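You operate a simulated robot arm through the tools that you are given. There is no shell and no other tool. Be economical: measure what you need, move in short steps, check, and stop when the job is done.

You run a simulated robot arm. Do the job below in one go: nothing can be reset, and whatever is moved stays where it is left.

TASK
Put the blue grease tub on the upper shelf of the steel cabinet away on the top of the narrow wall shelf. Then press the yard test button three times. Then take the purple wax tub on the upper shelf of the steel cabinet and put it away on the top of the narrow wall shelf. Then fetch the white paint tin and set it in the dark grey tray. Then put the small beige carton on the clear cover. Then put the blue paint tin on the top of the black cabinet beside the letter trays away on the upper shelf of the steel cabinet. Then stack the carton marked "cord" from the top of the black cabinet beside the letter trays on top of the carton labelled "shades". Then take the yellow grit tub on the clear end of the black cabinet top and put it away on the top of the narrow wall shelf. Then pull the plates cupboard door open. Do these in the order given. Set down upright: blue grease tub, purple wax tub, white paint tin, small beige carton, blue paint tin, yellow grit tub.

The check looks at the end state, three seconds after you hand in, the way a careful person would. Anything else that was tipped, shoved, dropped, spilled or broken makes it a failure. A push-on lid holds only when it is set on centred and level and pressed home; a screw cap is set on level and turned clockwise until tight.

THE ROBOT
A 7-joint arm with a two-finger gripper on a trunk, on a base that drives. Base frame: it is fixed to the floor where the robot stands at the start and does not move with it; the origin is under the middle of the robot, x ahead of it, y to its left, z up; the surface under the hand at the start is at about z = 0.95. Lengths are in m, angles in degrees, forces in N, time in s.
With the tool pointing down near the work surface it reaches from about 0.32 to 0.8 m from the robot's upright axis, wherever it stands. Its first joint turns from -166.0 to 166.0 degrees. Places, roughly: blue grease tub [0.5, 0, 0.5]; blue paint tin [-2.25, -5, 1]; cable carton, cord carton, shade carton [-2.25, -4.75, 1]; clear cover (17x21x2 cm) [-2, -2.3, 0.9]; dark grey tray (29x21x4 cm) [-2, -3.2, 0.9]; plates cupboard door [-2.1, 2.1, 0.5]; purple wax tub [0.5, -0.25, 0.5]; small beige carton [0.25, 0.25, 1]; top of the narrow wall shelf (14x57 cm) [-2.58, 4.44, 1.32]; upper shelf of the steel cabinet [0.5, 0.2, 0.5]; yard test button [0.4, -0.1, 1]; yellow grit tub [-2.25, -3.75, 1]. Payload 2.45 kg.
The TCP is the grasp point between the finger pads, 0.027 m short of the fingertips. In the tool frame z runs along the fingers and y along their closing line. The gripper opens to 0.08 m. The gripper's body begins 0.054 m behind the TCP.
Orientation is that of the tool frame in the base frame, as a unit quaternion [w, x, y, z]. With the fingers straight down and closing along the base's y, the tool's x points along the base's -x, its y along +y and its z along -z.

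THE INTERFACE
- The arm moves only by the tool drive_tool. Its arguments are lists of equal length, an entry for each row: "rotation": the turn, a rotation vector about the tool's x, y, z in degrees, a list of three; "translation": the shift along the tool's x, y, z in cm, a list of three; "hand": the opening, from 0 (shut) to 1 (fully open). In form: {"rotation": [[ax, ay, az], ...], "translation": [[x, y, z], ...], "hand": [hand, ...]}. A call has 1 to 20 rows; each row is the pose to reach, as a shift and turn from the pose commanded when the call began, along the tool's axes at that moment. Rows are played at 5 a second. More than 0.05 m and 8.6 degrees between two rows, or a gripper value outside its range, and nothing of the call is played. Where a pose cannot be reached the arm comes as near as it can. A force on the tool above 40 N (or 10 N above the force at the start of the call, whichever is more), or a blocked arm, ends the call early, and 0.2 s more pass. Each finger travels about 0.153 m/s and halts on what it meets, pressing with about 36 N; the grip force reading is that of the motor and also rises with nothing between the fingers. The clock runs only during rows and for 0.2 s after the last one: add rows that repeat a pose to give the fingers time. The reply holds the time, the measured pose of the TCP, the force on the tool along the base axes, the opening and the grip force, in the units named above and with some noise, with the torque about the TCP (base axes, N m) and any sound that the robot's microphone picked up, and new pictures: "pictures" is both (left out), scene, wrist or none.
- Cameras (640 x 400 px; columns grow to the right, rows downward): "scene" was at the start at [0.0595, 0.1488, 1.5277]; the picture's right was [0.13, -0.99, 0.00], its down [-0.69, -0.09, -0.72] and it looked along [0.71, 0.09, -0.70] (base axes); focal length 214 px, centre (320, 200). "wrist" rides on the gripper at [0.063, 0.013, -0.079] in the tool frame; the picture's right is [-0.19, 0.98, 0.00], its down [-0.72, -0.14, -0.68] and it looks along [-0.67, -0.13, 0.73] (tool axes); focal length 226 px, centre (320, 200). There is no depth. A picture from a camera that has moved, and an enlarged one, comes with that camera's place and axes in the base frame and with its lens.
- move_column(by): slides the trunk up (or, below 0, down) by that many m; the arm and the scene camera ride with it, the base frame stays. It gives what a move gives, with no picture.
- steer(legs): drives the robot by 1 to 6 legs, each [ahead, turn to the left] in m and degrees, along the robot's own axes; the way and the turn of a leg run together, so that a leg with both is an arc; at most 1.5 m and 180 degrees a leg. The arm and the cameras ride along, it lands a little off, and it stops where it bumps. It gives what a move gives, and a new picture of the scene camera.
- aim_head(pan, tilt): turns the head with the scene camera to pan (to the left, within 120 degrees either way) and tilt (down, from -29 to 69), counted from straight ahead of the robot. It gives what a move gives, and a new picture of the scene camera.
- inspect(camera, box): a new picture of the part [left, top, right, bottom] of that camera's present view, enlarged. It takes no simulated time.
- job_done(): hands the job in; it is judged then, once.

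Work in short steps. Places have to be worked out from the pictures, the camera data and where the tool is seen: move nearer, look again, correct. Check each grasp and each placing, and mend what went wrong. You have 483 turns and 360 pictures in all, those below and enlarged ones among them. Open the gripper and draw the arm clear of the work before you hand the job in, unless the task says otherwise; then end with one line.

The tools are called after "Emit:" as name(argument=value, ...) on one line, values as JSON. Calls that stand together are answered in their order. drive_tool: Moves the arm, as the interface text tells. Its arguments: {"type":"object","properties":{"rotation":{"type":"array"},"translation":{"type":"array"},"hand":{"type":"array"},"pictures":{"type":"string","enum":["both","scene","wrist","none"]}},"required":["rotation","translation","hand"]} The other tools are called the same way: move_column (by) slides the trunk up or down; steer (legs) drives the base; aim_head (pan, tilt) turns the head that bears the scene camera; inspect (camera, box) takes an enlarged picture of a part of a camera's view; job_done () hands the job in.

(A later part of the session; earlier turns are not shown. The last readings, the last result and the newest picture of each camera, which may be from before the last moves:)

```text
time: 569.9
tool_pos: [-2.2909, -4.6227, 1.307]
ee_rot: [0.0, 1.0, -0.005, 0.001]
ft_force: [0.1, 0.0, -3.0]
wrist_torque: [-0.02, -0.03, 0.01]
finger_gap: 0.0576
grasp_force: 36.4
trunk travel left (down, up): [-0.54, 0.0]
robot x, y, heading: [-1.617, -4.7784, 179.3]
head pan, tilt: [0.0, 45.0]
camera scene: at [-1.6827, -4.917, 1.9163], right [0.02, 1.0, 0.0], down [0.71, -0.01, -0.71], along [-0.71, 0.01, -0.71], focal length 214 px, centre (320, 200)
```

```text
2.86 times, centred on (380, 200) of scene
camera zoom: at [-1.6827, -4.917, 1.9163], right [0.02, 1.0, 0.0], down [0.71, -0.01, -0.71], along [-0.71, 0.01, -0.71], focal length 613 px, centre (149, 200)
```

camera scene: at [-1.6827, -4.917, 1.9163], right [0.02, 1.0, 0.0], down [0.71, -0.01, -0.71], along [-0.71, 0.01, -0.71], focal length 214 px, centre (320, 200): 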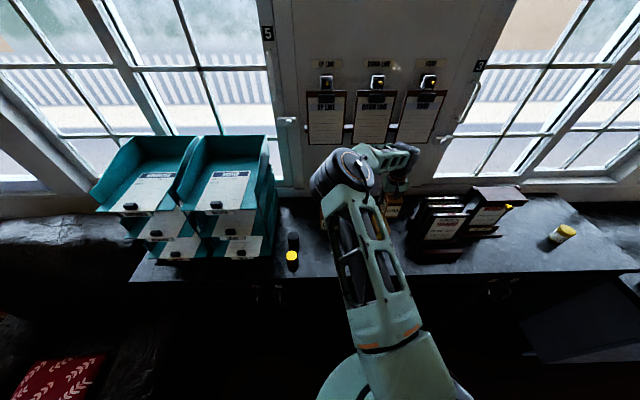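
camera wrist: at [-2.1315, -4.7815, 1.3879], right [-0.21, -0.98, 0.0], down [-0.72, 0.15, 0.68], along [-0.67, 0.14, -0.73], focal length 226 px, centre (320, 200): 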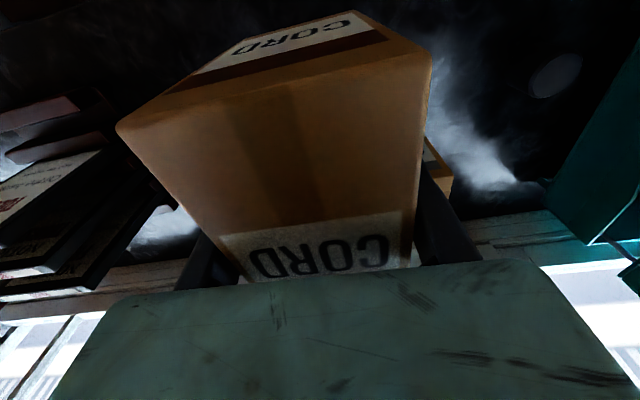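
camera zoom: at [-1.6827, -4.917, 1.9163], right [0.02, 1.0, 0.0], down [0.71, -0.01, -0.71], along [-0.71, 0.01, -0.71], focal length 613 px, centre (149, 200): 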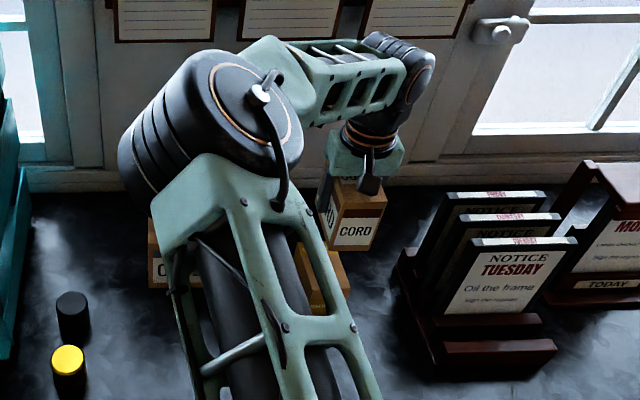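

I adjust 1 cm and lower to 2–3 cm above SHADES.

Emit:
drive_tool(rotation=[[0, 0, 0], [0, 0, 0], [0, 0, 0]], translation=[[-1.1, 0.2, 2.5], [-1.1, 0.2, 5.5], [-1.1, 0.2, 8]], hand=[0.4, 0.4, 0.4])

Emit:
inspect(camera="scene", box=[340, 150, 440, 240])

```text
time: 570.7
tool_pos: [-2.3025, -4.6236, 1.2286]
ee_rot: [0.0, 1.0, -0.006, 0.002]
ft_force: [-0.6, 0.6, -1.9]
wrist_torque: [0.0, 0.01, -0.01]
finger_gap: 0.0576
grasp_force: 35.5
trunk travel left (down, up): [-0.54, 0.0]
robot x, y, heading: [-1.6117, -4.7753, 179.1]
head pan, tilt: [0.0, 45.0]
camera scene: at [-1.6813, -4.9167, 1.9164], right [0.02, 1.0, 0.0], down [0.71, -0.01, -0.71], along [-0.71, 0.01, -0.71], focal length 214 px, centre (320, 200)
camera wrist: at [-2.2375, -4.6376, 1.308], right [-0.2, -0.98, 0.0], down [-0.72, 0.15, 0.68], along [-0.67, 0.14, -0.73], focal length 226 px, centre (320, 200)
```

scene: 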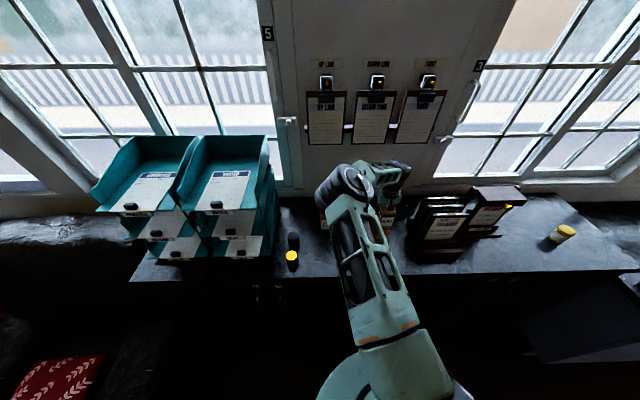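
wrist: 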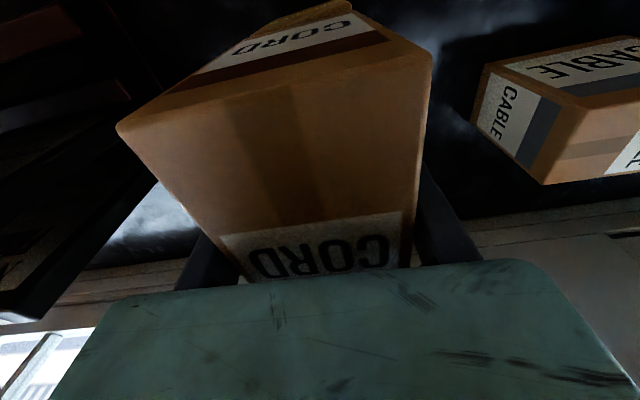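

```text
4.44 times, centred on (390, 195) of scene
camera zoom: at [-1.6813, -4.9167, 1.9164], right [0.02, 1.0, 0.0], down [0.71, -0.01, -0.71], along [-0.71, 0.01, -0.71], focal length 953 px, centre (9, 222)
```

zoom: 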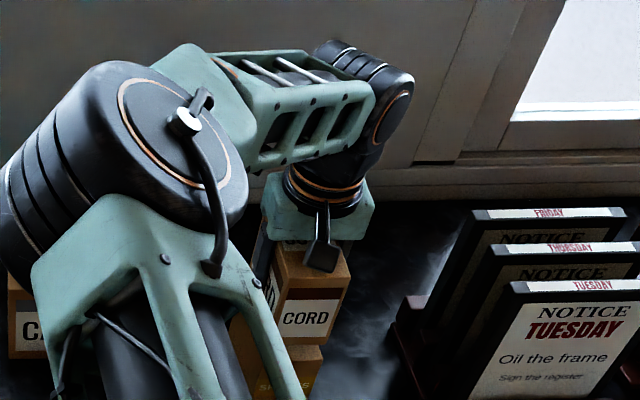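

Alignment looks right. I lower in small steps to contact.

Emit:
drive_tool(rotation=[[0, 0, 0], [0, 0, 0], [0, 0, 0]], translation=[[0, 0.1, 0.7], [0, 0.1, 1.4], [0, 0.1, 1.9]], hand=[0.4, 0.4, 0.4], pictures="none")

Emit:
drive_tool(rotation=[[0, 0, 0], [0, 0, 0]], translation=[[0, 0, 0.25], [0, 0, 0.5]], hand=[0.4, 0.4], pictures="none")

Emit:
drive_tool(rotation=[[0, 0, 0], [0, 0, 0]], translation=[[0, 0, 0.2], [0, 0, 0.4]], hand=[0.4, 0.4], pictures="none")

```text
time: 571.5
tool_pos: [-2.3009, -4.6252, 1.2092]
ee_rot: [0.0, 1.0, -0.006, 0.001]
ft_force: [-0.9, 0.1, -2.6]
wrist_torque: [-0.01, 0.01, -0.04]
finger_gap: 0.0572
grasp_force: 35.9
trunk travel left (down, up): [-0.54, 0.0]
robot x, y, heading: [-1.614, -4.778, 179.3]
head pan, tilt: [0.0, 45.0]
```

```text
time: 572.1
tool_pos: [-2.3009, -4.625, 1.2048]
ee_rot: [0.001, 1.0, -0.004, 0.0]
ft_force: [0.0, -1.3, -2.3]
wrist_torque: [0.0, 0.04, 0.0]
finger_gap: 0.0572
grasp_force: 36.0
trunk travel left (down, up): [-0.54, 0.0]
robot x, y, heading: [-1.6145, -4.7688, 179.1]
head pan, tilt: [0.0, 45.0]
```

```text
time: 572.7
tool_pos: [-2.3002, -4.624, 1.2046]
ee_rot: [-0.001, 1.0, -0.004, -0.001]
ft_force: [-1.6, -1.4, 29.3]
wrist_torque: [-0.33, -1.01, 0.06]
finger_gap: 0.0574
grasp_force: 35.5
trunk travel left (down, up): [-0.54, 0.0]
robot x, y, heading: [-1.6122, -4.7757, 178.9]
head pan, tilt: [0.0, 45.0]
```

Contact at z≈1.204. I relax, release and rise.

Emit:
drive_tool(rotation=[[0, 0, 0], [0, 0, 0], [0, 0, 0], [0, 0, 0], [0, 0, 0], [0, 0, 0], [0, 0, 0], [0, 0, 0]], translation=[[0, 0, -0.3], [0, 0, -0.3], [0, 0, -0.3], [0, 0, -0.3], [0, 0, -3], [0, 0, -7], [0, 0, -11], [0, 0, -14]], hand=[0.4, 0.78, 0.92, 0.95, 0.95, 0.95, 0.95, 0.95])

Emit:
inspect(camera="scene", box=[300, 140, 460, 270])

```text
time: 574.5
tool_pos: [-2.3007, -4.6237, 1.3399]
ee_rot: [0.0, 1.0, -0.006, 0.001]
ft_force: [0.3, -0.3, 0.6]
wrist_torque: [0.0, -0.01, 0.0]
finger_gap: 0.0759
grasp_force: 0.1
trunk travel left (down, up): [-0.54, 0.0]
robot x, y, heading: [-1.6111, -4.778, 179.0]
head pan, tilt: [0.0, 45.0]
camera scene: at [-1.6801, -4.9171, 1.9164], right [0.02, 1.0, 0.0], down [0.71, -0.01, -0.71], along [-0.71, 0.01, -0.71], focal length 214 px, centre (320, 200)
camera wrist: at [-2.236, -4.6377, 1.4196], right [-0.2, -0.98, 0.0], down [-0.72, 0.15, 0.68], along [-0.67, 0.14, -0.73], focal length 226 px, centre (320, 200)
```

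scene: 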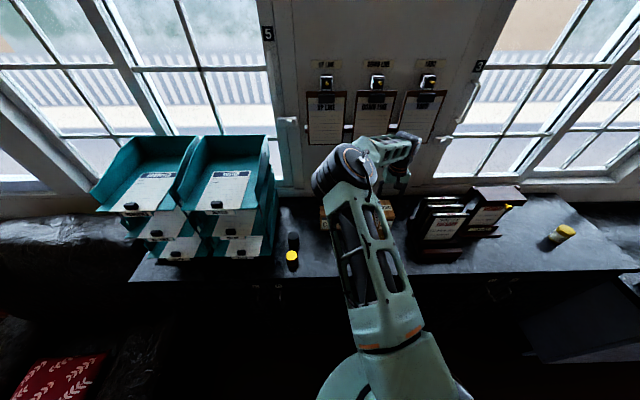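
wrist: 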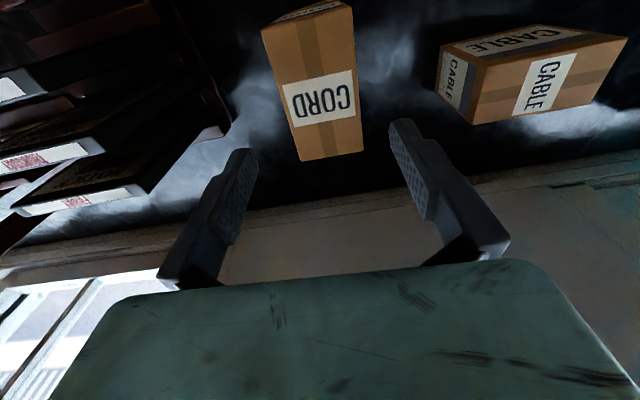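

```text
3.08 times, centred on (380, 205) of scene
camera zoom: at [-1.6801, -4.9171, 1.9164], right [0.02, 1.0, 0.0], down [0.71, -0.01, -0.71], along [-0.71, 0.01, -0.71], focal length 660 px, centre (135, 185)
```

zoom: 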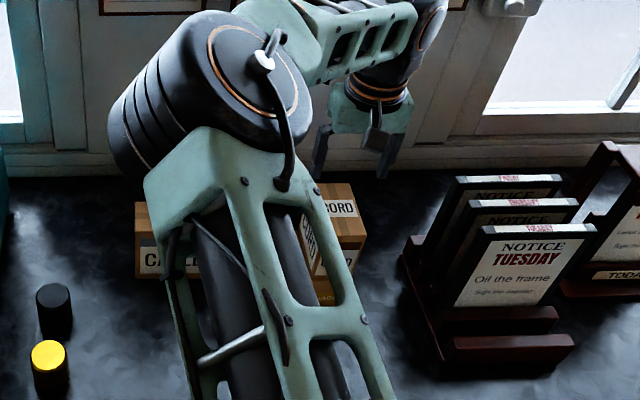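

CORD is neatly on SHADES. Next the yellow grit tub at ≈(-2.25, -3.77): I back off, move 1 m along +y and face the cabinet again.

Emit:
steer(legs=[[-0.45, 0], [0, -90], [1.0, 0], [0, 90]])

Emit:
inspect(camera="scene", box=[0, 60, 360, 285])

```text
time: 589.8
tool_pos: [-1.8159, -3.6194, 1.339]
ee_rot: [-0.001, 1.0, -0.019, 0.001]
ft_force: [-0.5, -0.3, -0.3]
wrist_torque: [0.02, 0.01, 0.03]
finger_gap: 0.076
grasp_force: 0.0
trunk travel left (down, up): [-0.54, 0.0]
robot x, y, heading: [-1.1307, -3.791, 177.3]
head pan, tilt: [0.0, 45.0]
camera scene: at [-1.2043, -3.9293, 1.9164], right [0.04, 1.0, 0.0], down [0.71, -0.03, -0.71], along [-0.71, 0.03, -0.71], focal length 214 px, centre (320, 200)
```

scene: 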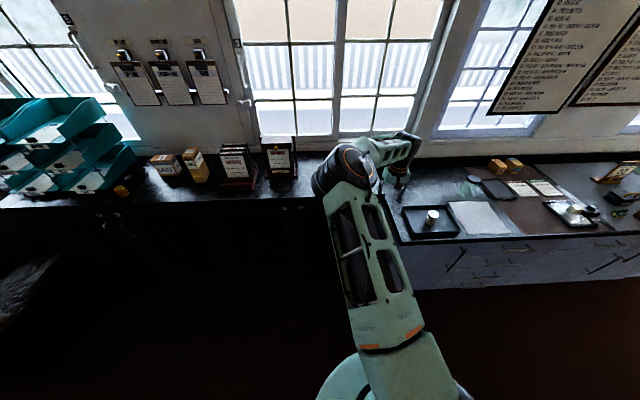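

```text
1.78 times, centred on (180, 172) of scene
camera zoom: at [-1.2043, -3.9293, 1.9164], right [0.04, 1.0, 0.0], down [0.71, -0.03, -0.71], along [-0.71, 0.03, -0.71], focal length 381 px, centre (569, 249)
```

zoom: 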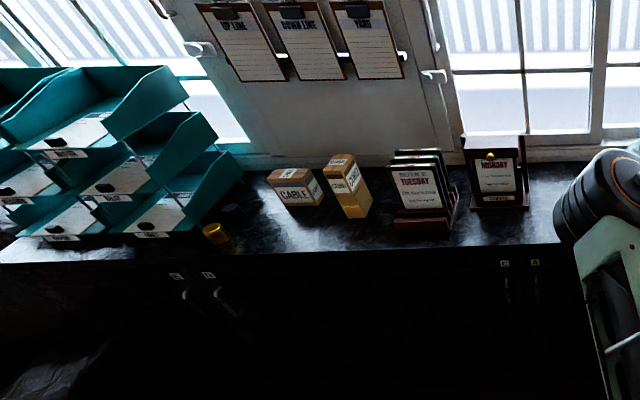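

The stack is standing well. I shift the hand to y≈-3.77 and drive forward to see the grit tub.

Emit:
drive_tool(rotation=[[0, 0, 0], [0, 0, 0], [0, 0, 0]], translation=[[0, 4, 0], [0, 8, 0], [0, 12, 0]], hand=[1, 1, 1], pictures="none")

Emit:
steer(legs=[[0, 2.7], [0.33, 0]])

Emit:
inspect(camera="wrist", box=[0, 0, 640, 400])

```text
time: 590.6
tool_pos: [-1.8192, -3.7419, 1.339]
ee_rot: [-0.001, 1.0, -0.019, 0.001]
ft_force: [-0.6, 0.3, 0.6]
wrist_torque: [0.03, -0.01, 0.0]
finger_gap: 0.08
grasp_force: 0.0
trunk travel left (down, up): [-0.54, 0.0]
robot x, y, heading: [-1.1308, -3.7904, 177.5]
head pan, tilt: [0.0, 45.0]
```

```text
time: 593.2
tool_pos: [-2.1467, -3.7773, 1.3383]
ee_rot: [-0.001, 1.0, 0.007, 0.001]
ft_force: [-0.2, 0.5, -0.6]
wrist_torque: [-0.01, -0.02, -0.02]
finger_gap: 0.08
grasp_force: 0.1
trunk travel left (down, up): [-0.54, 0.0]
robot x, y, heading: [-1.4606, -3.7901, -179.5]
head pan, tilt: [0.0, 45.0]
camera scene: at [-1.5239, -3.9344, 1.9163], right [-0.01, 1.0, 0.0], down [0.71, 0.01, -0.71], along [-0.71, -0.01, -0.71], focal length 214 px, centre (320, 200)
```

scene: 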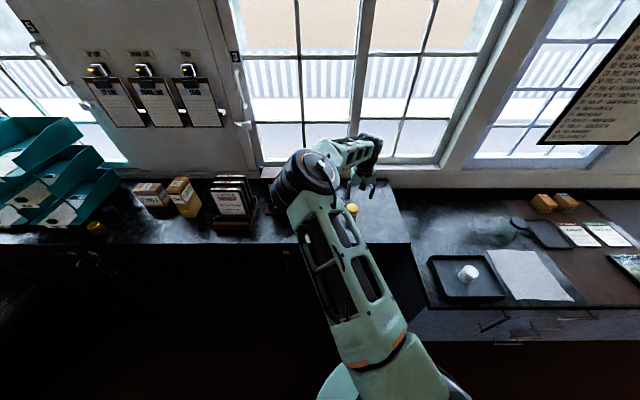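

```text
1.00 times, centred on (320, 200) of wrist (not enlarged: the box is as wide or as high as the picture)
camera zoom: at [-2.0826, -3.7897, 1.4184], right [-0.18, -0.98, 0.0], down [-0.72, 0.13, 0.68], along [-0.67, 0.12, -0.73], focal length 226 px, centre (320, 200)
```

zoom: 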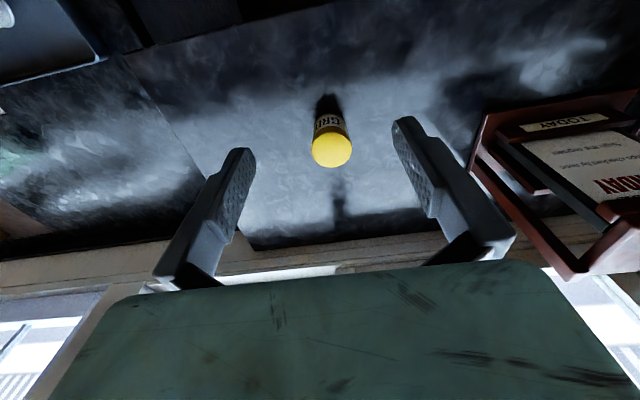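

Grit tub centre ≈(-2.259, -3.776). To avoid stretching I drive 0.11 m more, then align.

Emit:
steer(legs=[[0.11, 0]])

Emit:
inspect(camera="wrist", box=[160, 0, 480, 200])

```text
time: 594.4
tool_pos: [-2.2561, -3.7771, 1.3375]
ee_rot: [-0.001, 1.0, 0.005, 0.002]
ft_force: [0.1, -0.5, -0.5]
wrist_torque: [-0.02, 0.02, -0.01]
finger_gap: 0.08
grasp_force: 0.2
trunk travel left (down, up): [-0.54, 0.0]
robot x, y, heading: [-1.5653, -3.7952, -179.8]
head pan, tilt: [0.0, 45.0]
camera scene: at [-1.6331, -3.9349, 1.9163], right [-0.01, 1.0, 0.0], down [0.71, 0.0, -0.71], along [-0.71, 0.0, -0.71], focal length 214 px, centre (320, 200)
```

scene: 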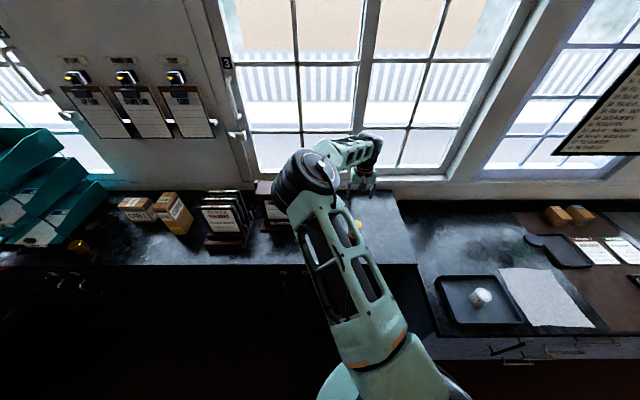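

```text
2.00 times, centred on (320, 100) of wrist
camera zoom: at [-2.1914, -3.7894, 1.4181], right [-0.18, -0.98, 0.0], down [-0.72, 0.13, 0.68], along [-0.67, 0.12, -0.73], focal length 452 px, centre (320, 400)
```

zoom: 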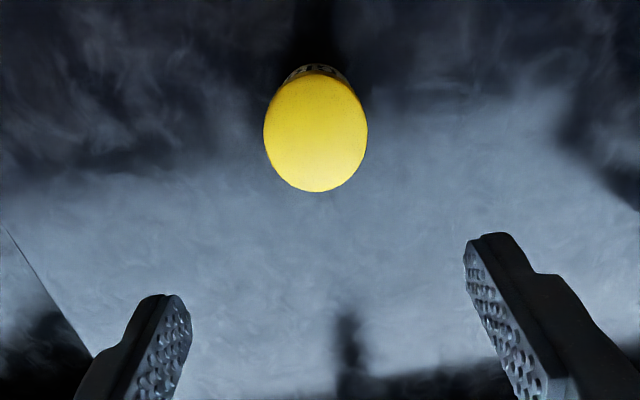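

The hand is right above the tub. I descend 15 cm and re-check.

Emit:
drive_tool(rotation=[[0, 0, 0], [0, 0, 0], [0, 0, 0], [0, 0, 0]], translation=[[-0.1, -0.15, 4], [-0.1, -0.15, 8], [-0.1, -0.15, 12], [-0.1, -0.15, 16]], hand=[1, 1, 1, 1], pictures="wrist")

```text
time: 595.4
tool_pos: [-2.2551, -3.7766, 1.1772]
ee_rot: [0.0, 1.0, 0.006, 0.001]
ft_force: [0.1, -1.0, -0.1]
wrist_torque: [0.0, 0.01, 0.0]
finger_gap: 0.0802
grasp_force: 0.1
trunk travel left (down, up): [-0.54, 0.0]
robot x, y, heading: [-1.5671, -3.7927, -179.6]
head pan, tilt: [0.0, 45.0]
camera wrist: at [-2.1917, -3.7885, 1.2568], right [-0.18, -0.98, 0.0], down [-0.72, 0.13, 0.68], along [-0.67, 0.12, -0.73], focal length 226 px, centre (320, 200)
```

wrist: 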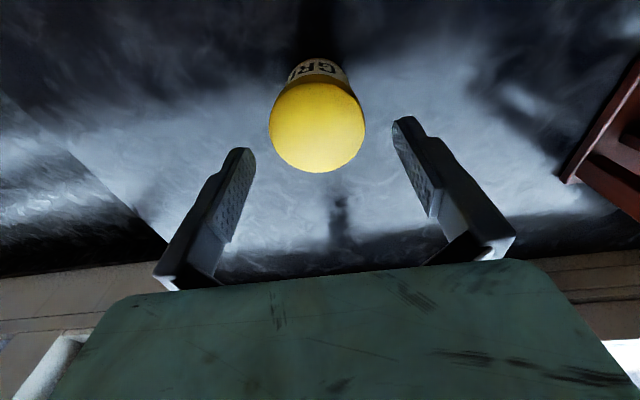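

Emit:
drive_tool(rotation=[[0, 0, 0], [0, 0, 0], [0, 0, 0], [0, 0, 0], [0, 0, 0], [0, 0, 0], [0, 0, 0]], translation=[[-0.15, -0.15, 3], [-0.15, -0.15, 6], [-0.15, -0.15, 9], [-0.15, -0.15, 9], [-0.15, -0.15, 9], [-0.15, -0.15, 9], [-0.15, -0.15, 7]], hand=[1, 1, 1, 0.7, 0.3, 0, 0], pictures="wrist")

```text
time: 597.0
tool_pos: [-2.2543, -3.7738, 1.1084]
ee_rot: [-0.001, 1.0, 0.006, 0.001]
ft_force: [0.2, -0.2, -2.4]
wrist_torque: [-0.01, 0.01, -0.01]
finger_gap: 0.0586
grasp_force: 36.2
trunk travel left (down, up): [-0.54, 0.0]
robot x, y, heading: [-1.5658, -3.7928, -179.8]
head pan, tilt: [0.0, 45.0]
camera wrist: at [-2.1898, -3.7866, 1.1885], right [-0.18, -0.98, 0.0], down [-0.72, 0.13, 0.68], along [-0.67, 0.12, -0.73], focal length 226 px, centre (320, 200)
```

wrist: 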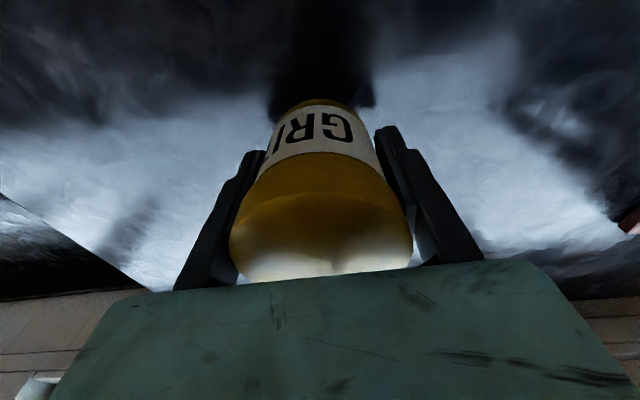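

Grit tub held. I lift, back off and drive up the lane toward the wall shelf in stages.

Emit:
drive_tool(rotation=[[0, 0, 0], [0, 0, 0], [0, 0, 0], [0, 0, 0], [0, 0, 0]], translation=[[0, 0, -4.5], [0, 0, -9], [0, 0, -13.5], [0, 0, -18], [0, 0, -22]], hand=[0, 0, 0, 0, 0], pictures="none")

Emit:
steer(legs=[[-0.45, 0], [0, -90], [1.5, 0], [1.5, 0], [1.0, 0]])

```text
time: 598.1
tool_pos: [-2.2577, -3.7754, 1.3294]
ee_rot: [0.0, 1.0, 0.005, 0.0]
ft_force: [0.3, 0.6, -2.9]
wrist_torque: [-0.03, 0.02, 0.03]
finger_gap: 0.0584
grasp_force: 36.5
trunk travel left (down, up): [-0.54, 0.0]
robot x, y, heading: [-1.5686, -3.7937, -179.7]
head pan, tilt: [0.0, 45.0]
```

```text
time: 623.7
tool_pos: [-1.2918, 0.9108, 1.3278]
ee_rot: [0.001, 0.723, -0.69, 0.0]
ft_force: [0.7, 0.2, -1.9]
wrist_torque: [0.0, 0.0, 0.0]
finger_gap: 0.0584
grasp_force: 36.3
trunk travel left (down, up): [-0.54, 0.0]
robot x, y, heading: [-1.284, 0.2156, 92.7]
head pan, tilt: [0.0, 45.0]
camera scene: at [-1.4291, 0.2736, 1.9163], right [1.0, 0.04, 0.0], down [0.03, -0.71, -0.71], along [-0.03, 0.71, -0.71], focal length 214 px, centre (320, 200)
```

scene: 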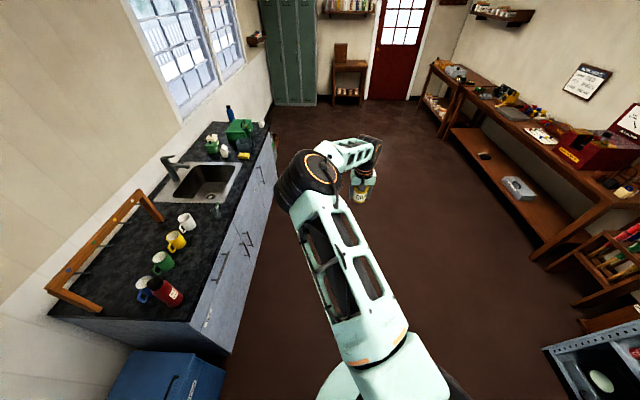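

I correct the heading and continue to y≈4.5, then face the wall shelf.

Emit:
steer(legs=[[0, -4.5], [1.5, 0], [1.5, 0], [1.27, 0], [0, 91.5]])

Emit:
aim_head(pan=0, tilt=30)

```text
time: 648.5
tool_pos: [-2.0108, 4.4517, 1.3277]
ee_rot: [0.0, 1.0, 0.028, 0.0]
ft_force: [-0.9, -0.6, -3.2]
wrist_torque: [0.01, -0.02, 0.0]
finger_gap: 0.0582
grasp_force: 36.0
trunk travel left (down, up): [-0.54, 0.0]
robot x, y, heading: [-1.3211, 4.4641, -177.2]
head pan, tilt: [0.0, 45.0]
camera scene: at [-1.3771, 4.3208, 1.9163], right [-0.05, 1.0, 0.0], down [0.71, 0.04, -0.71], along [-0.71, -0.04, -0.71], focal length 214 px, centre (320, 200)
```

scene: 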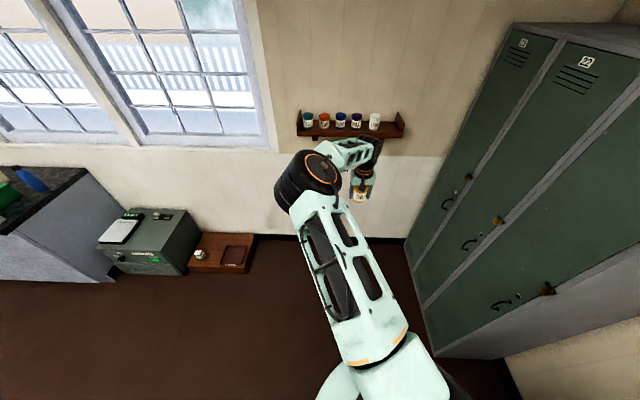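

```text
time: 649.3
tool_pos: [-2.011, 4.4527, 1.3276]
ee_rot: [0.0, 1.0, 0.027, 0.0]
ft_force: [-0.2, -0.9, -3.0]
wrist_torque: [0.0, -0.01, 0.01]
finger_gap: 0.0583
grasp_force: 36.0
trunk travel left (down, up): [-0.54, 0.0]
robot x, y, heading: [-1.316, 4.4674, -177.0]
head pan, tilt: [0.0, 30.0]
camera scene: at [-1.3864, 4.3206, 1.9389], right [-0.05, 1.0, 0.0], down [0.5, 0.03, -0.87], along [-0.86, -0.04, -0.5], focal length 214 px, centre (320, 200)
```

scene: 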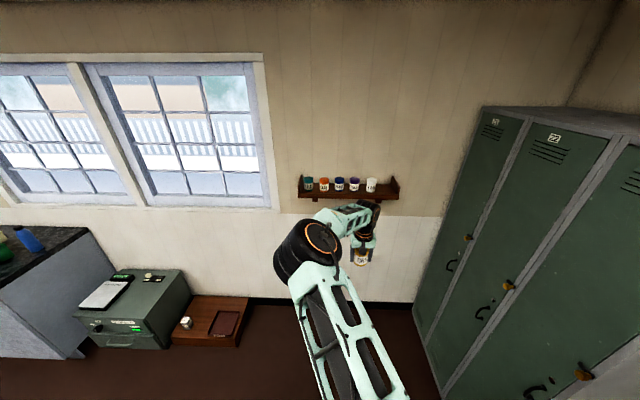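

The lockers are well to the right. I straighten the heading, raise the hand to z≈1.44 and shift to y≈4.66.

Emit:
steer(legs=[[0, -3]])

Emit:
drive_tool(rotation=[[0, 0, 0], [0, 0, 0], [0, 0, 0], [0, 0, 0], [0, 0, 0]], translation=[[0, -3.3, -2.2], [0, -6.6, -4.4], [0, -9.9, -6.6], [0, -13.2, -8.8], [0, -16.5, -11]], hand=[0, 0, 0, 0, 0], pictures="none")

Emit:
steer(legs=[[0.43, 0]])

Emit:
inspect(camera="wrist", box=[0, 0, 640, 400])

```text
time: 650.1
tool_pos: [-2.0123, 4.4896, 1.3282]
ee_rot: [0.0, 1.0, 0.001, 0.002]
ft_force: [-0.2, 1.1, -2.6]
wrist_torque: [-0.01, 0.0, 0.01]
finger_gap: 0.0583
grasp_force: 36.4
trunk travel left (down, up): [-0.54, 0.0]
robot x, y, heading: [-1.3203, 4.4641, 180.1]
head pan, tilt: [0.0, 30.0]
camera scene: at [-1.3941, 4.3255, 1.939], right [0.0, 1.0, 0.0], down [0.5, 0.0, -0.87], along [-0.87, 0.0, -0.5], focal length 214 px, centre (320, 200)
```

scene: 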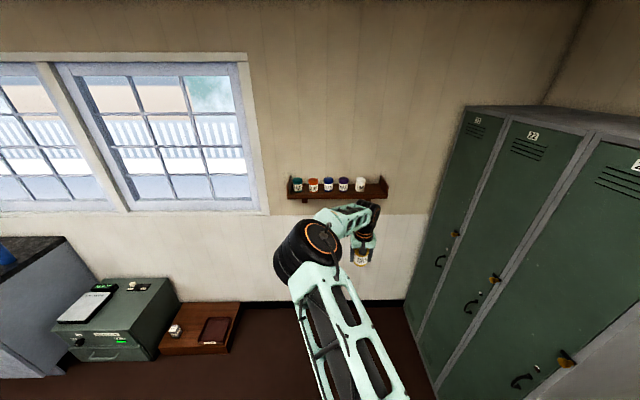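

```text
time: 651.3
tool_pos: [-2.009, 4.653, 1.4388]
ee_rot: [0.002, 1.0, 0.001, 0.001]
ft_force: [0.2, 0.3, -3.0]
wrist_torque: [-0.02, -0.02, -0.02]
finger_gap: 0.0582
grasp_force: 36.0
trunk travel left (down, up): [-0.54, 0.0]
robot x, y, heading: [-1.317, 4.4652, 179.8]
head pan, tilt: [0.0, 30.0]
```

```text
time: 653.9
tool_pos: [-2.4404, 4.6461, 1.4379]
ee_rot: [0.0, 1.0, 0.005, 0.002]
ft_force: [-0.4, -0.6, -2.8]
wrist_torque: [0.0, -0.02, 0.0]
finger_gap: 0.0584
grasp_force: 36.2
trunk travel left (down, up): [-0.54, 0.0]
robot x, y, heading: [-1.7484, 4.4644, -179.9]
head pan, tilt: [0.0, 30.0]
camera scene: at [-1.8209, 4.3235, 1.9389], right [0.0, 1.0, 0.0], down [0.5, 0.0, -0.87], along [-0.87, 0.0, -0.5], focal length 214 px, centre (320, 200)
```

scene: 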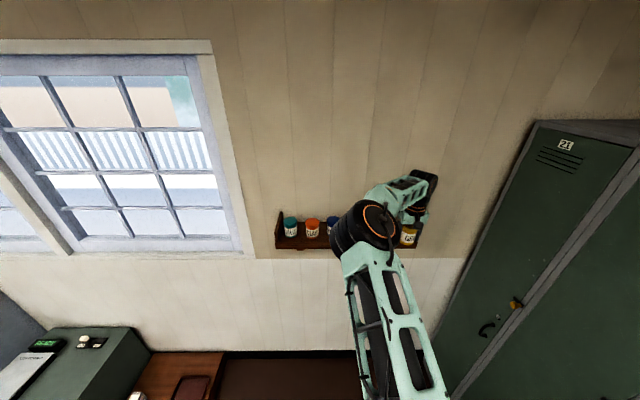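

```text
1.00 times, centred on (320, 200) of wrist (not enlarged: the box is as wide or as high as the picture)
camera zoom: at [-2.3749, 4.6342, 1.5172], right [-0.18, -0.98, 0.0], down [-0.72, 0.14, 0.68], along [-0.67, 0.13, -0.73], focal length 226 px, centre (320, 200)
```

zoom: 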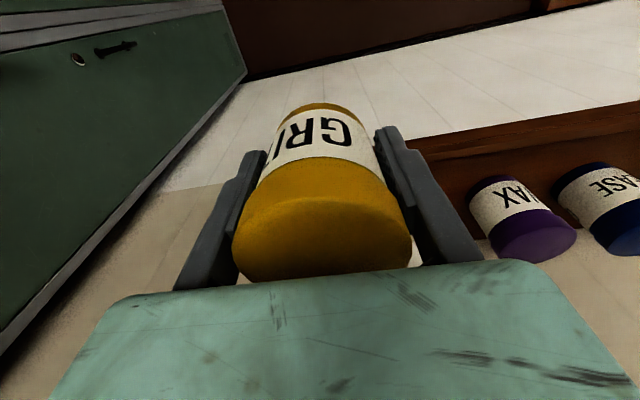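

I set y to 4.658, then drive the base 0.145 m so the tub comes over the free right slot without stretching the arm.

Emit:
drive_tool(rotation=[[0, 0, 0], [0, 0, 0]], translation=[[0, -0.6, 0], [0, -1.2, 0]], hand=[0, 0], pictures="none")

Emit:
steer(legs=[[0.14, 0]])

Emit:
inspect(camera="scene", box=[280, 180, 460, 300])

Emit:
inspect(camera="wrist", box=[0, 0, 640, 400])

```text
time: 654.5
tool_pos: [-2.4378, 4.6586, 1.4365]
ee_rot: [0.0, 1.0, 0.004, 0.001]
ft_force: [-0.3, 0.1, -3.6]
wrist_torque: [-0.02, -0.02, -0.02]
finger_gap: 0.0584
grasp_force: 36.7
trunk travel left (down, up): [-0.54, 0.0]
robot x, y, heading: [-1.7478, 4.4679, -179.9]
head pan, tilt: [0.0, 30.0]
```

```text
time: 655.9
tool_pos: [-2.5813, 4.6566, 1.4372]
ee_rot: [0.0, 1.0, 0.005, 0.002]
ft_force: [-0.6, 0.4, -2.9]
wrist_torque: [0.0, -0.07, -0.01]
finger_gap: 0.0583
grasp_force: 36.3
trunk travel left (down, up): [-0.54, 0.0]
robot x, y, heading: [-1.8921, 4.4686, -179.7]
head pan, tilt: [0.0, 30.0]
camera scene: at [-1.9638, 4.3228, 1.9389], right [-0.01, 1.0, 0.0], down [0.5, 0.0, -0.87], along [-0.87, 0.0, -0.5], focal length 214 px, centre (320, 200)
```

scene: 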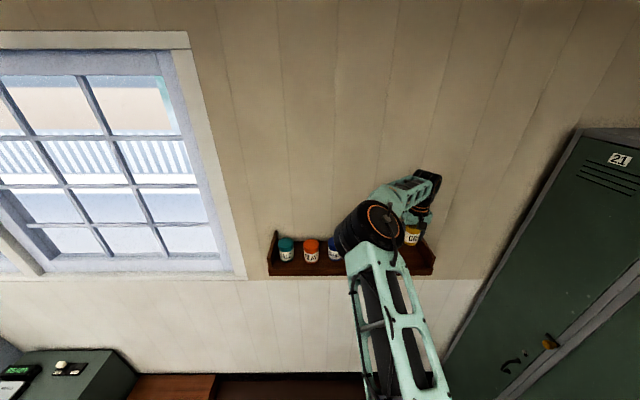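

```text
3.33 times, centred on (370, 240) of scene
camera zoom: at [-1.9638, 4.3228, 1.9389], right [-0.01, 1.0, 0.0], down [0.5, 0.0, -0.87], along [-0.87, 0.0, -0.5], focal length 715 px, centre (153, 67)
```

zoom: 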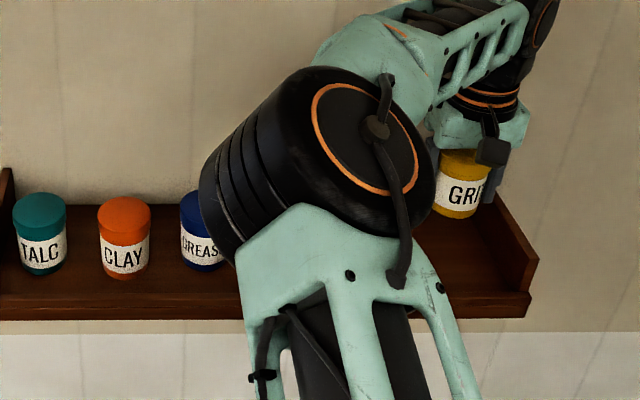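

```text
1.00 times, centred on (320, 200) of wrist (not enlarged: the box is as wide or as high as the picture)
camera zoom: at [-2.5174, 4.6451, 1.5166], right [-0.18, -0.98, 0.0], down [-0.72, 0.13, 0.68], along [-0.67, 0.13, -0.73], focal length 226 px, centre (320, 200)
```

zoom: 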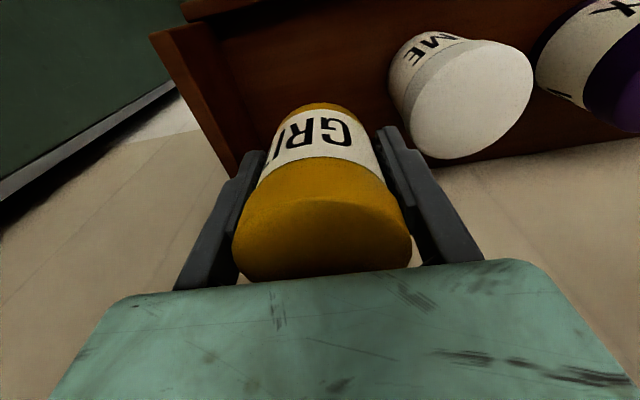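

Lime's right edge is at y≈4.607 and the end panel at ≈4.717. I shift 4 mm to centre and lower.

Emit:
drive_tool(rotation=[[0, 0, 0], [0, 0, 0], [0, 0, 0], [0, 0, 0]], translation=[[-0.2, -0.45, 0], [-0.2, -0.45, 2.5], [-0.2, -0.45, 5], [-0.2, -0.45, 6.5]], hand=[0, 0, 0, 0], pictures="wrist")

```text
time: 656.9
tool_pos: [-2.5811, 4.6636, 1.3733]
ee_rot: [0.0, 1.0, 0.005, 0.003]
ft_force: [-0.5, -0.3, -2.8]
wrist_torque: [-0.02, -0.02, 0.01]
finger_gap: 0.0583
grasp_force: 35.8
trunk travel left (down, up): [-0.54, 0.0]
robot x, y, heading: [-1.894, 4.4603, -179.6]
head pan, tilt: [0.0, 30.0]
camera wrist: at [-2.5176, 4.6504, 1.4522], right [-0.18, -0.98, 0.0], down [-0.72, 0.13, 0.68], along [-0.67, 0.13, -0.73], focal length 226 px, centre (320, 200)
```

wrist: 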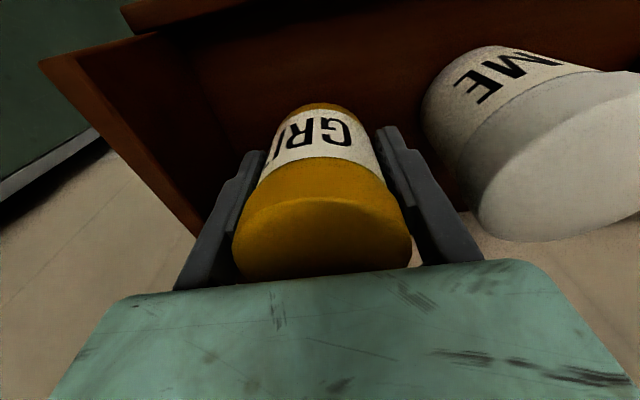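

Both sides are clear. I continue in small steps to contact.

Emit:
drive_tool(rotation=[[0, 0, 0], [0, 0, 0], [0, 0, 0]], translation=[[0, 0, 0.4], [0, 0, 0.8], [0, 0, 1.1]], hand=[0, 0, 0], pictures="none")

Emit:
drive_tool(rotation=[[0, 0, 0], [0, 0, 0]], translation=[[0, 0, 0.15], [0, 0, 0.3]], hand=[0, 0], pictures="none")

Emit:
drive_tool(rotation=[[0, 0, 0], [0, 0, 0]], translation=[[0, 0, 0.15], [0, 0, 0.25]], hand=[0, 0], pictures="none")

```text
time: 657.7
tool_pos: [-2.582, 4.662, 1.3607]
ee_rot: [0.0, 1.0, 0.005, 0.0]
ft_force: [-0.6, 0.4, -2.8]
wrist_torque: [0.0, -0.05, -0.01]
finger_gap: 0.0584
grasp_force: 35.3
trunk travel left (down, up): [-0.54, 0.0]
robot x, y, heading: [-1.8879, 4.4647, -179.7]
head pan, tilt: [0.0, 30.0]
```

```text
time: 658.3
tool_pos: [-2.5815, 4.6623, 1.3589]
ee_rot: [0.0, 1.0, 0.005, 0.001]
ft_force: [0.2, 0.2, -2.3]
wrist_torque: [0.02, -0.01, 0.01]
finger_gap: 0.0582
grasp_force: 36.2
trunk travel left (down, up): [-0.54, 0.0]
robot x, y, heading: [-1.8891, 4.4618, -179.6]
head pan, tilt: [0.0, 30.0]
```

```text
time: 658.9
tool_pos: [-2.5817, 4.6614, 1.3581]
ee_rot: [-0.001, 1.0, 0.006, 0.0]
ft_force: [-2.2, -0.7, 8.2]
wrist_torque: [-0.08, -0.18, -0.03]
finger_gap: 0.058
grasp_force: 35.6
trunk travel left (down, up): [-0.54, 0.0]
robot x, y, heading: [-1.8896, 4.4663, -179.8]
head pan, tilt: [0.0, 30.0]
```

Contact at 1.358. I open slightly and rise straight up.

Emit:
drive_tool(rotation=[[0, 0, 0], [0, 0, 0], [0, 0, 0], [0, 0, 0], [0, 0, 0], [0, 0, 0], [0, 0, 0]], translation=[[0, 0, -0.1], [0, 0, -0.1], [0, 0, -0.1], [0, 0, -2], [0, 0, -5], [0, 0, -8], [0, 0, -10]], hand=[0.76, 0.83, 0.85, 0.85, 0.85, 0.85, 0.85], pictures="wrist")

```text
time: 660.5
tool_pos: [-2.5824, 4.6613, 1.4578]
ee_rot: [0.0, 1.0, 0.005, 0.001]
ft_force: [0.4, -0.3, -0.7]
wrist_torque: [0.02, -0.01, 0.01]
finger_gap: 0.0678
grasp_force: 0.0
trunk travel left (down, up): [-0.54, 0.0]
robot x, y, heading: [-1.8877, 4.4632, -179.5]
head pan, tilt: [0.0, 30.0]
camera wrist: at [-2.5168, 4.6493, 1.5371], right [-0.18, -0.98, 0.0], down [-0.72, 0.13, 0.68], along [-0.67, 0.13, -0.73], focal length 226 px, centre (320, 200)
```

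wrist: 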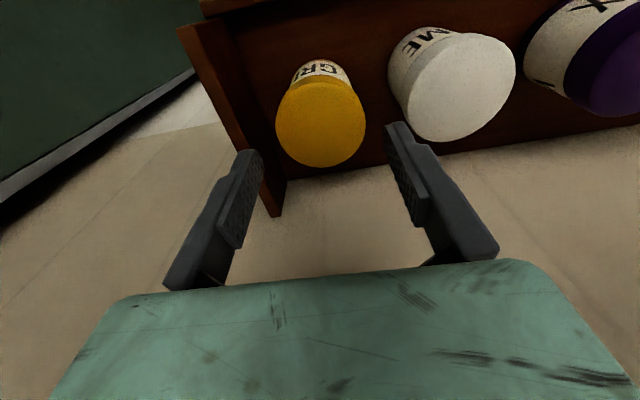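

The grit tub stands on the shelf. Last: the plates cupboard door. I back off, drive to y≈2.3 and look right at the kitchen unit.

Emit:
steer(legs=[[-0.8, 0], [0, 90], [1.3, 0], [0.8, 0], [0, -90]])

Emit:
aim_head(pan=0, tilt=55)

```text
time: 682.6
tool_pos: [-1.755, 2.5704, 1.4578]
ee_rot: [0.0, 1.0, 0.006, 0.001]
ft_force: [0.5, 0.2, -1.3]
wrist_torque: [-0.01, 0.01, -0.05]
finger_gap: 0.0682
grasp_force: 0.1
trunk travel left (down, up): [-0.54, 0.0]
robot x, y, heading: [-1.064, 2.3751, -179.8]
head pan, tilt: [0.0, 30.0]
camera scene: at [-1.1343, 2.2323, 1.939], right [-0.01, 1.0, 0.0], down [0.5, 0.0, -0.87], along [-0.87, -0.01, -0.5], focal length 214 px, centre (320, 200)
```

scene: 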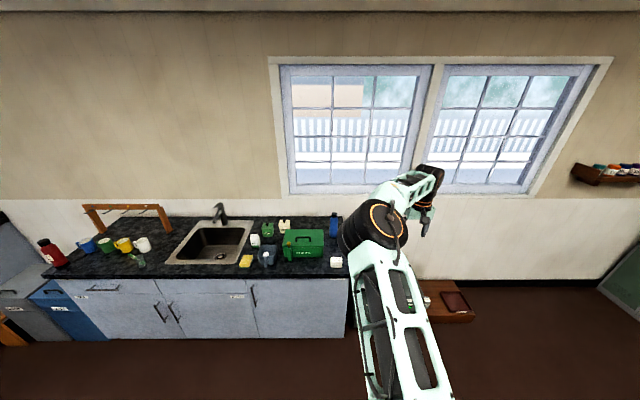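

```text
time: 683.5
tool_pos: [-1.756, 2.5702, 1.4571]
ee_rot: [0.0, 1.0, 0.006, 0.001]
ft_force: [-0.4, 0.1, 0.1]
wrist_torque: [-0.04, -0.02, 0.0]
finger_gap: 0.0678
grasp_force: 0.1
trunk travel left (down, up): [-0.54, 0.0]
robot x, y, heading: [-1.064, 2.3784, -179.7]
head pan, tilt: [0.0, 55.0]
camera scene: at [-1.1159, 2.2322, 1.903], right [-0.01, 1.0, 0.0], down [0.82, 0.01, -0.57], along [-0.57, 0.0, -0.82], focal length 214 px, centre (320, 200)
```

scene: 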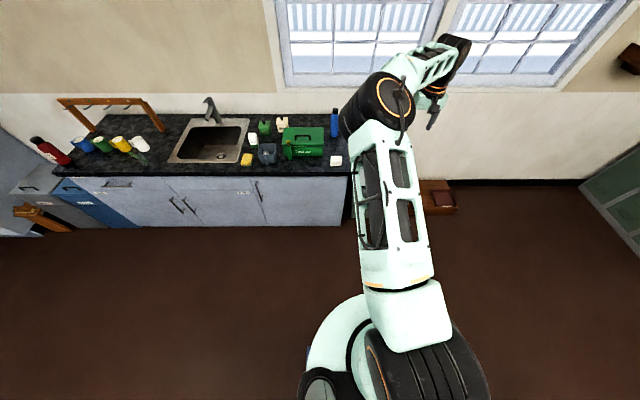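

Emit:
inspect(camera="scene", box=[40, 160, 370, 240])

Emit:
aim_head(pan=10, tilt=40)

Emit:
inspect(camera="scene", box=[80, 200, 400, 320])

```text
1.94 times, centred on (205, 200) of scene
camera zoom: at [-1.1159, 2.2322, 1.903], right [-0.01, 1.0, 0.0], down [0.82, 0.01, -0.57], along [-0.57, 0.0, -0.82], focal length 416 px, centre (543, 200)
```

zoom: 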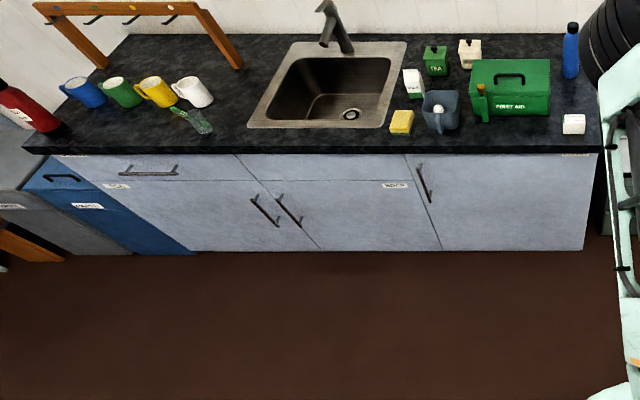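

```text
time: 684.2
tool_pos: [-1.7564, 2.5697, 1.4569]
ee_rot: [0.0, 1.0, 0.005, 0.001]
ft_force: [-0.4, -0.3, -0.3]
wrist_torque: [-0.01, 0.01, 0.0]
finger_gap: 0.0679
grasp_force: 0.0
trunk travel left (down, up): [-0.54, 0.0]
robot x, y, heading: [-1.0608, 2.3746, -179.8]
head pan, tilt: [10.0, 40.0]
camera scene: at [-1.1275, 2.2174, 1.9236], right [-0.18, 0.98, 0.0], down [0.63, 0.12, -0.77], along [-0.75, -0.14, -0.64], focal length 214 px, centre (320, 200)
```

scene: 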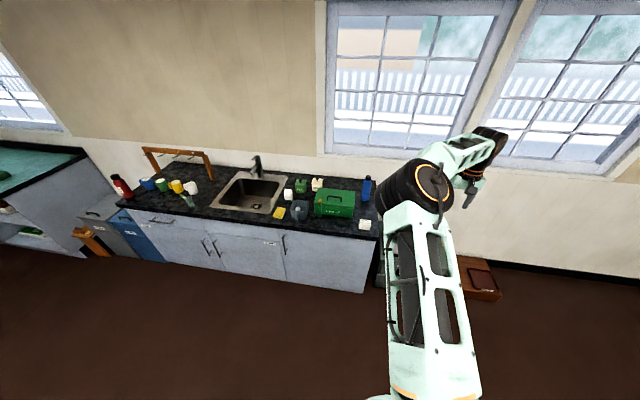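

```text
2.00 times, centred on (240, 260) of scene
camera zoom: at [-1.1275, 2.2174, 1.9236], right [-0.18, 0.98, 0.0], down [0.63, 0.12, -0.77], along [-0.75, -0.14, -0.64], focal length 429 px, centre (480, 80)
```

zoom: 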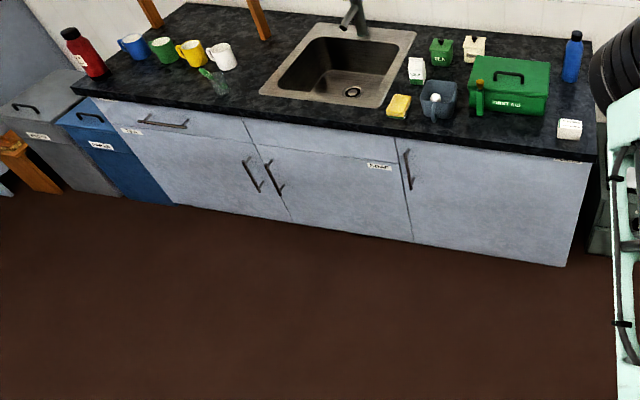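

The right-hand door (centre y≈2.1) matches the given place; I check its label.

Emit:
inspect(camera="scene", box=[330, 230, 390, 260])

Emit:
inspect(camera="scene", box=[250, 225, 310, 265])

```text
10.67 times, centred on (360, 245) of scene
camera zoom: at [-1.1275, 2.2174, 1.9236], right [-0.18, 0.98, 0.0], down [0.63, 0.12, -0.77], along [-0.75, -0.14, -0.64], focal length 2288 px, centre (-107, -280)
```

zoom: 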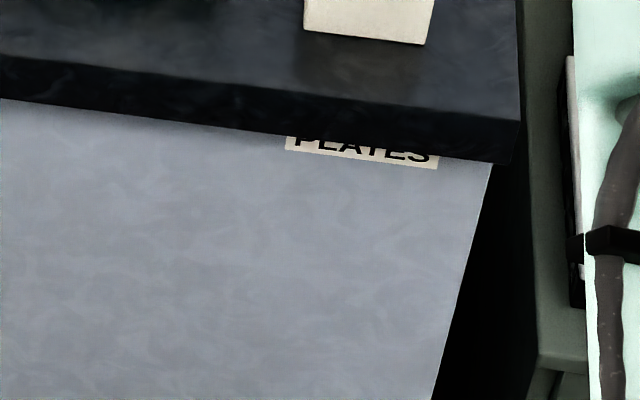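

```text
10.00 times, centred on (280, 245) of scene
camera zoom: at [-1.1275, 2.2174, 1.9236], right [-0.18, 0.98, 0.0], down [0.63, 0.12, -0.77], along [-0.75, -0.14, -0.64], focal length 2145 px, centre (720, -250)
```

zoom: 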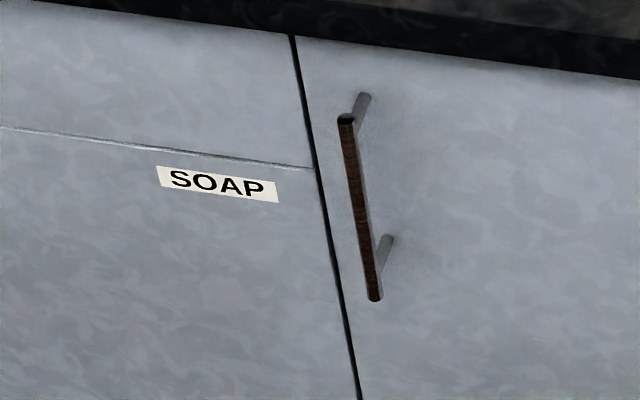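

Confirmed: right door is PLATES, its vertical bar handle is at y≈1.78, z≈0.56–0.77, x≈-2.04, hinge on the +y side. I reposition to y≈1.75 and lower the trunk.

Emit:
steer(legs=[[0, 90], [0.6, 0], [0, -90]])

Emit:
move_column(by=-0.4)

Emit:
drive_tool(rotation=[[0, -8, 0], [0, -16, 0], [0, -24, 0], [0, -32, 0], [0, -40, 0], [0, -48, 0], [0, -56, 0], [0, -64, 0], [0, -70, 0], [0, -70, 0]], translation=[[1, 2, 2], [2, 4, 4], [3, 6, 6], [4, 8, 8], [4, 10, 10], [4, 12, 12], [4, 14, 14], [4, 16, 16], [4, 17, 18], [4, 17, 20]], hand=[1, 1, 1, 1, 1, 1, 1, 1, 1, 1])

```text
time: 695.5
tool_pos: [-1.7473, 1.9859, 1.457]
ee_rot: [0.0, 1.0, -0.009, 0.001]
ft_force: [-0.3, 0.9, -0.2]
wrist_torque: [0.01, -0.01, -0.02]
finger_gap: 0.0681
grasp_force: 0.1
trunk travel left (down, up): [-0.54, 0.0]
robot x, y, heading: [-1.0604, 1.77, 178.6]
head pan, tilt: [10.0, 40.0]
camera scene: at [-1.1304, 1.6159, 1.9237], right [-0.15, 0.99, 0.0], down [0.64, 0.1, -0.77], along [-0.76, -0.12, -0.64], focal length 214 px, centre (320, 200)
```

scene: 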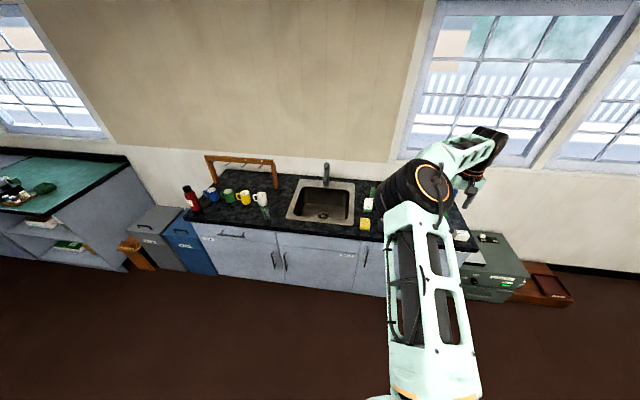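

```text
time: 699.4
tool_pos: [-1.7481, 1.9863, 1.0574]
ee_rot: [-0.001, 1.0, -0.009, 0.001]
ft_force: [-0.6, 0.2, -0.7]
wrist_torque: [0.02, 0.03, 0.06]
finger_gap: 0.0676
grasp_force: 0.0
trunk travel left (down, up): [-0.14, 0.4]
robot x, y, heading: [-1.0604, 1.7705, 178.8]
head pan, tilt: [10.0, 40.0]
```

```text
time: 701.6
tool_pos: [-1.7123, 1.8155, 0.8555]
ee_rot: [-0.006, 0.819, -0.007, -0.573]
ft_force: [-0.7, -0.7, -0.1]
wrist_torque: [0.02, -0.02, 0.01]
finger_gap: 0.0797
grasp_force: 0.1
trunk travel left (down, up): [-0.14, 0.4]
robot x, y, heading: [-1.0611, 1.7749, 178.8]
head pan, tilt: [10.0, 40.0]
camera scene: at [-1.1304, 1.6155, 1.5236], right [-0.15, 0.99, 0.0], down [0.64, 0.1, -0.77], along [-0.76, -0.12, -0.64], focal length 214 px, centre (320, 200)
camera wrist: at [-1.6146, 1.8007, 0.8241], right [-0.08, -0.98, 0.18], down [0.4, 0.13, 0.91], along [-0.91, 0.15, 0.38], focal length 226 px, centre (320, 200)
```

scene: 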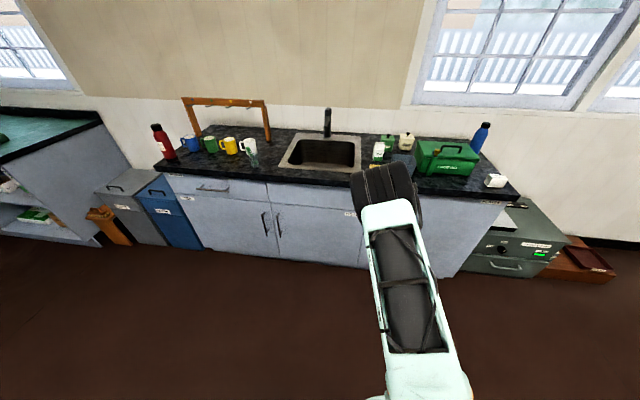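
wrist: 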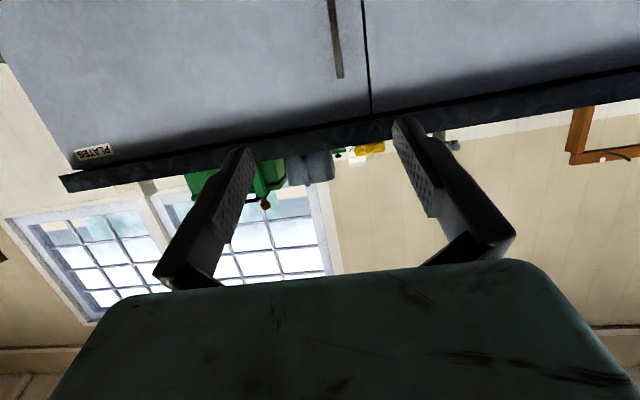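

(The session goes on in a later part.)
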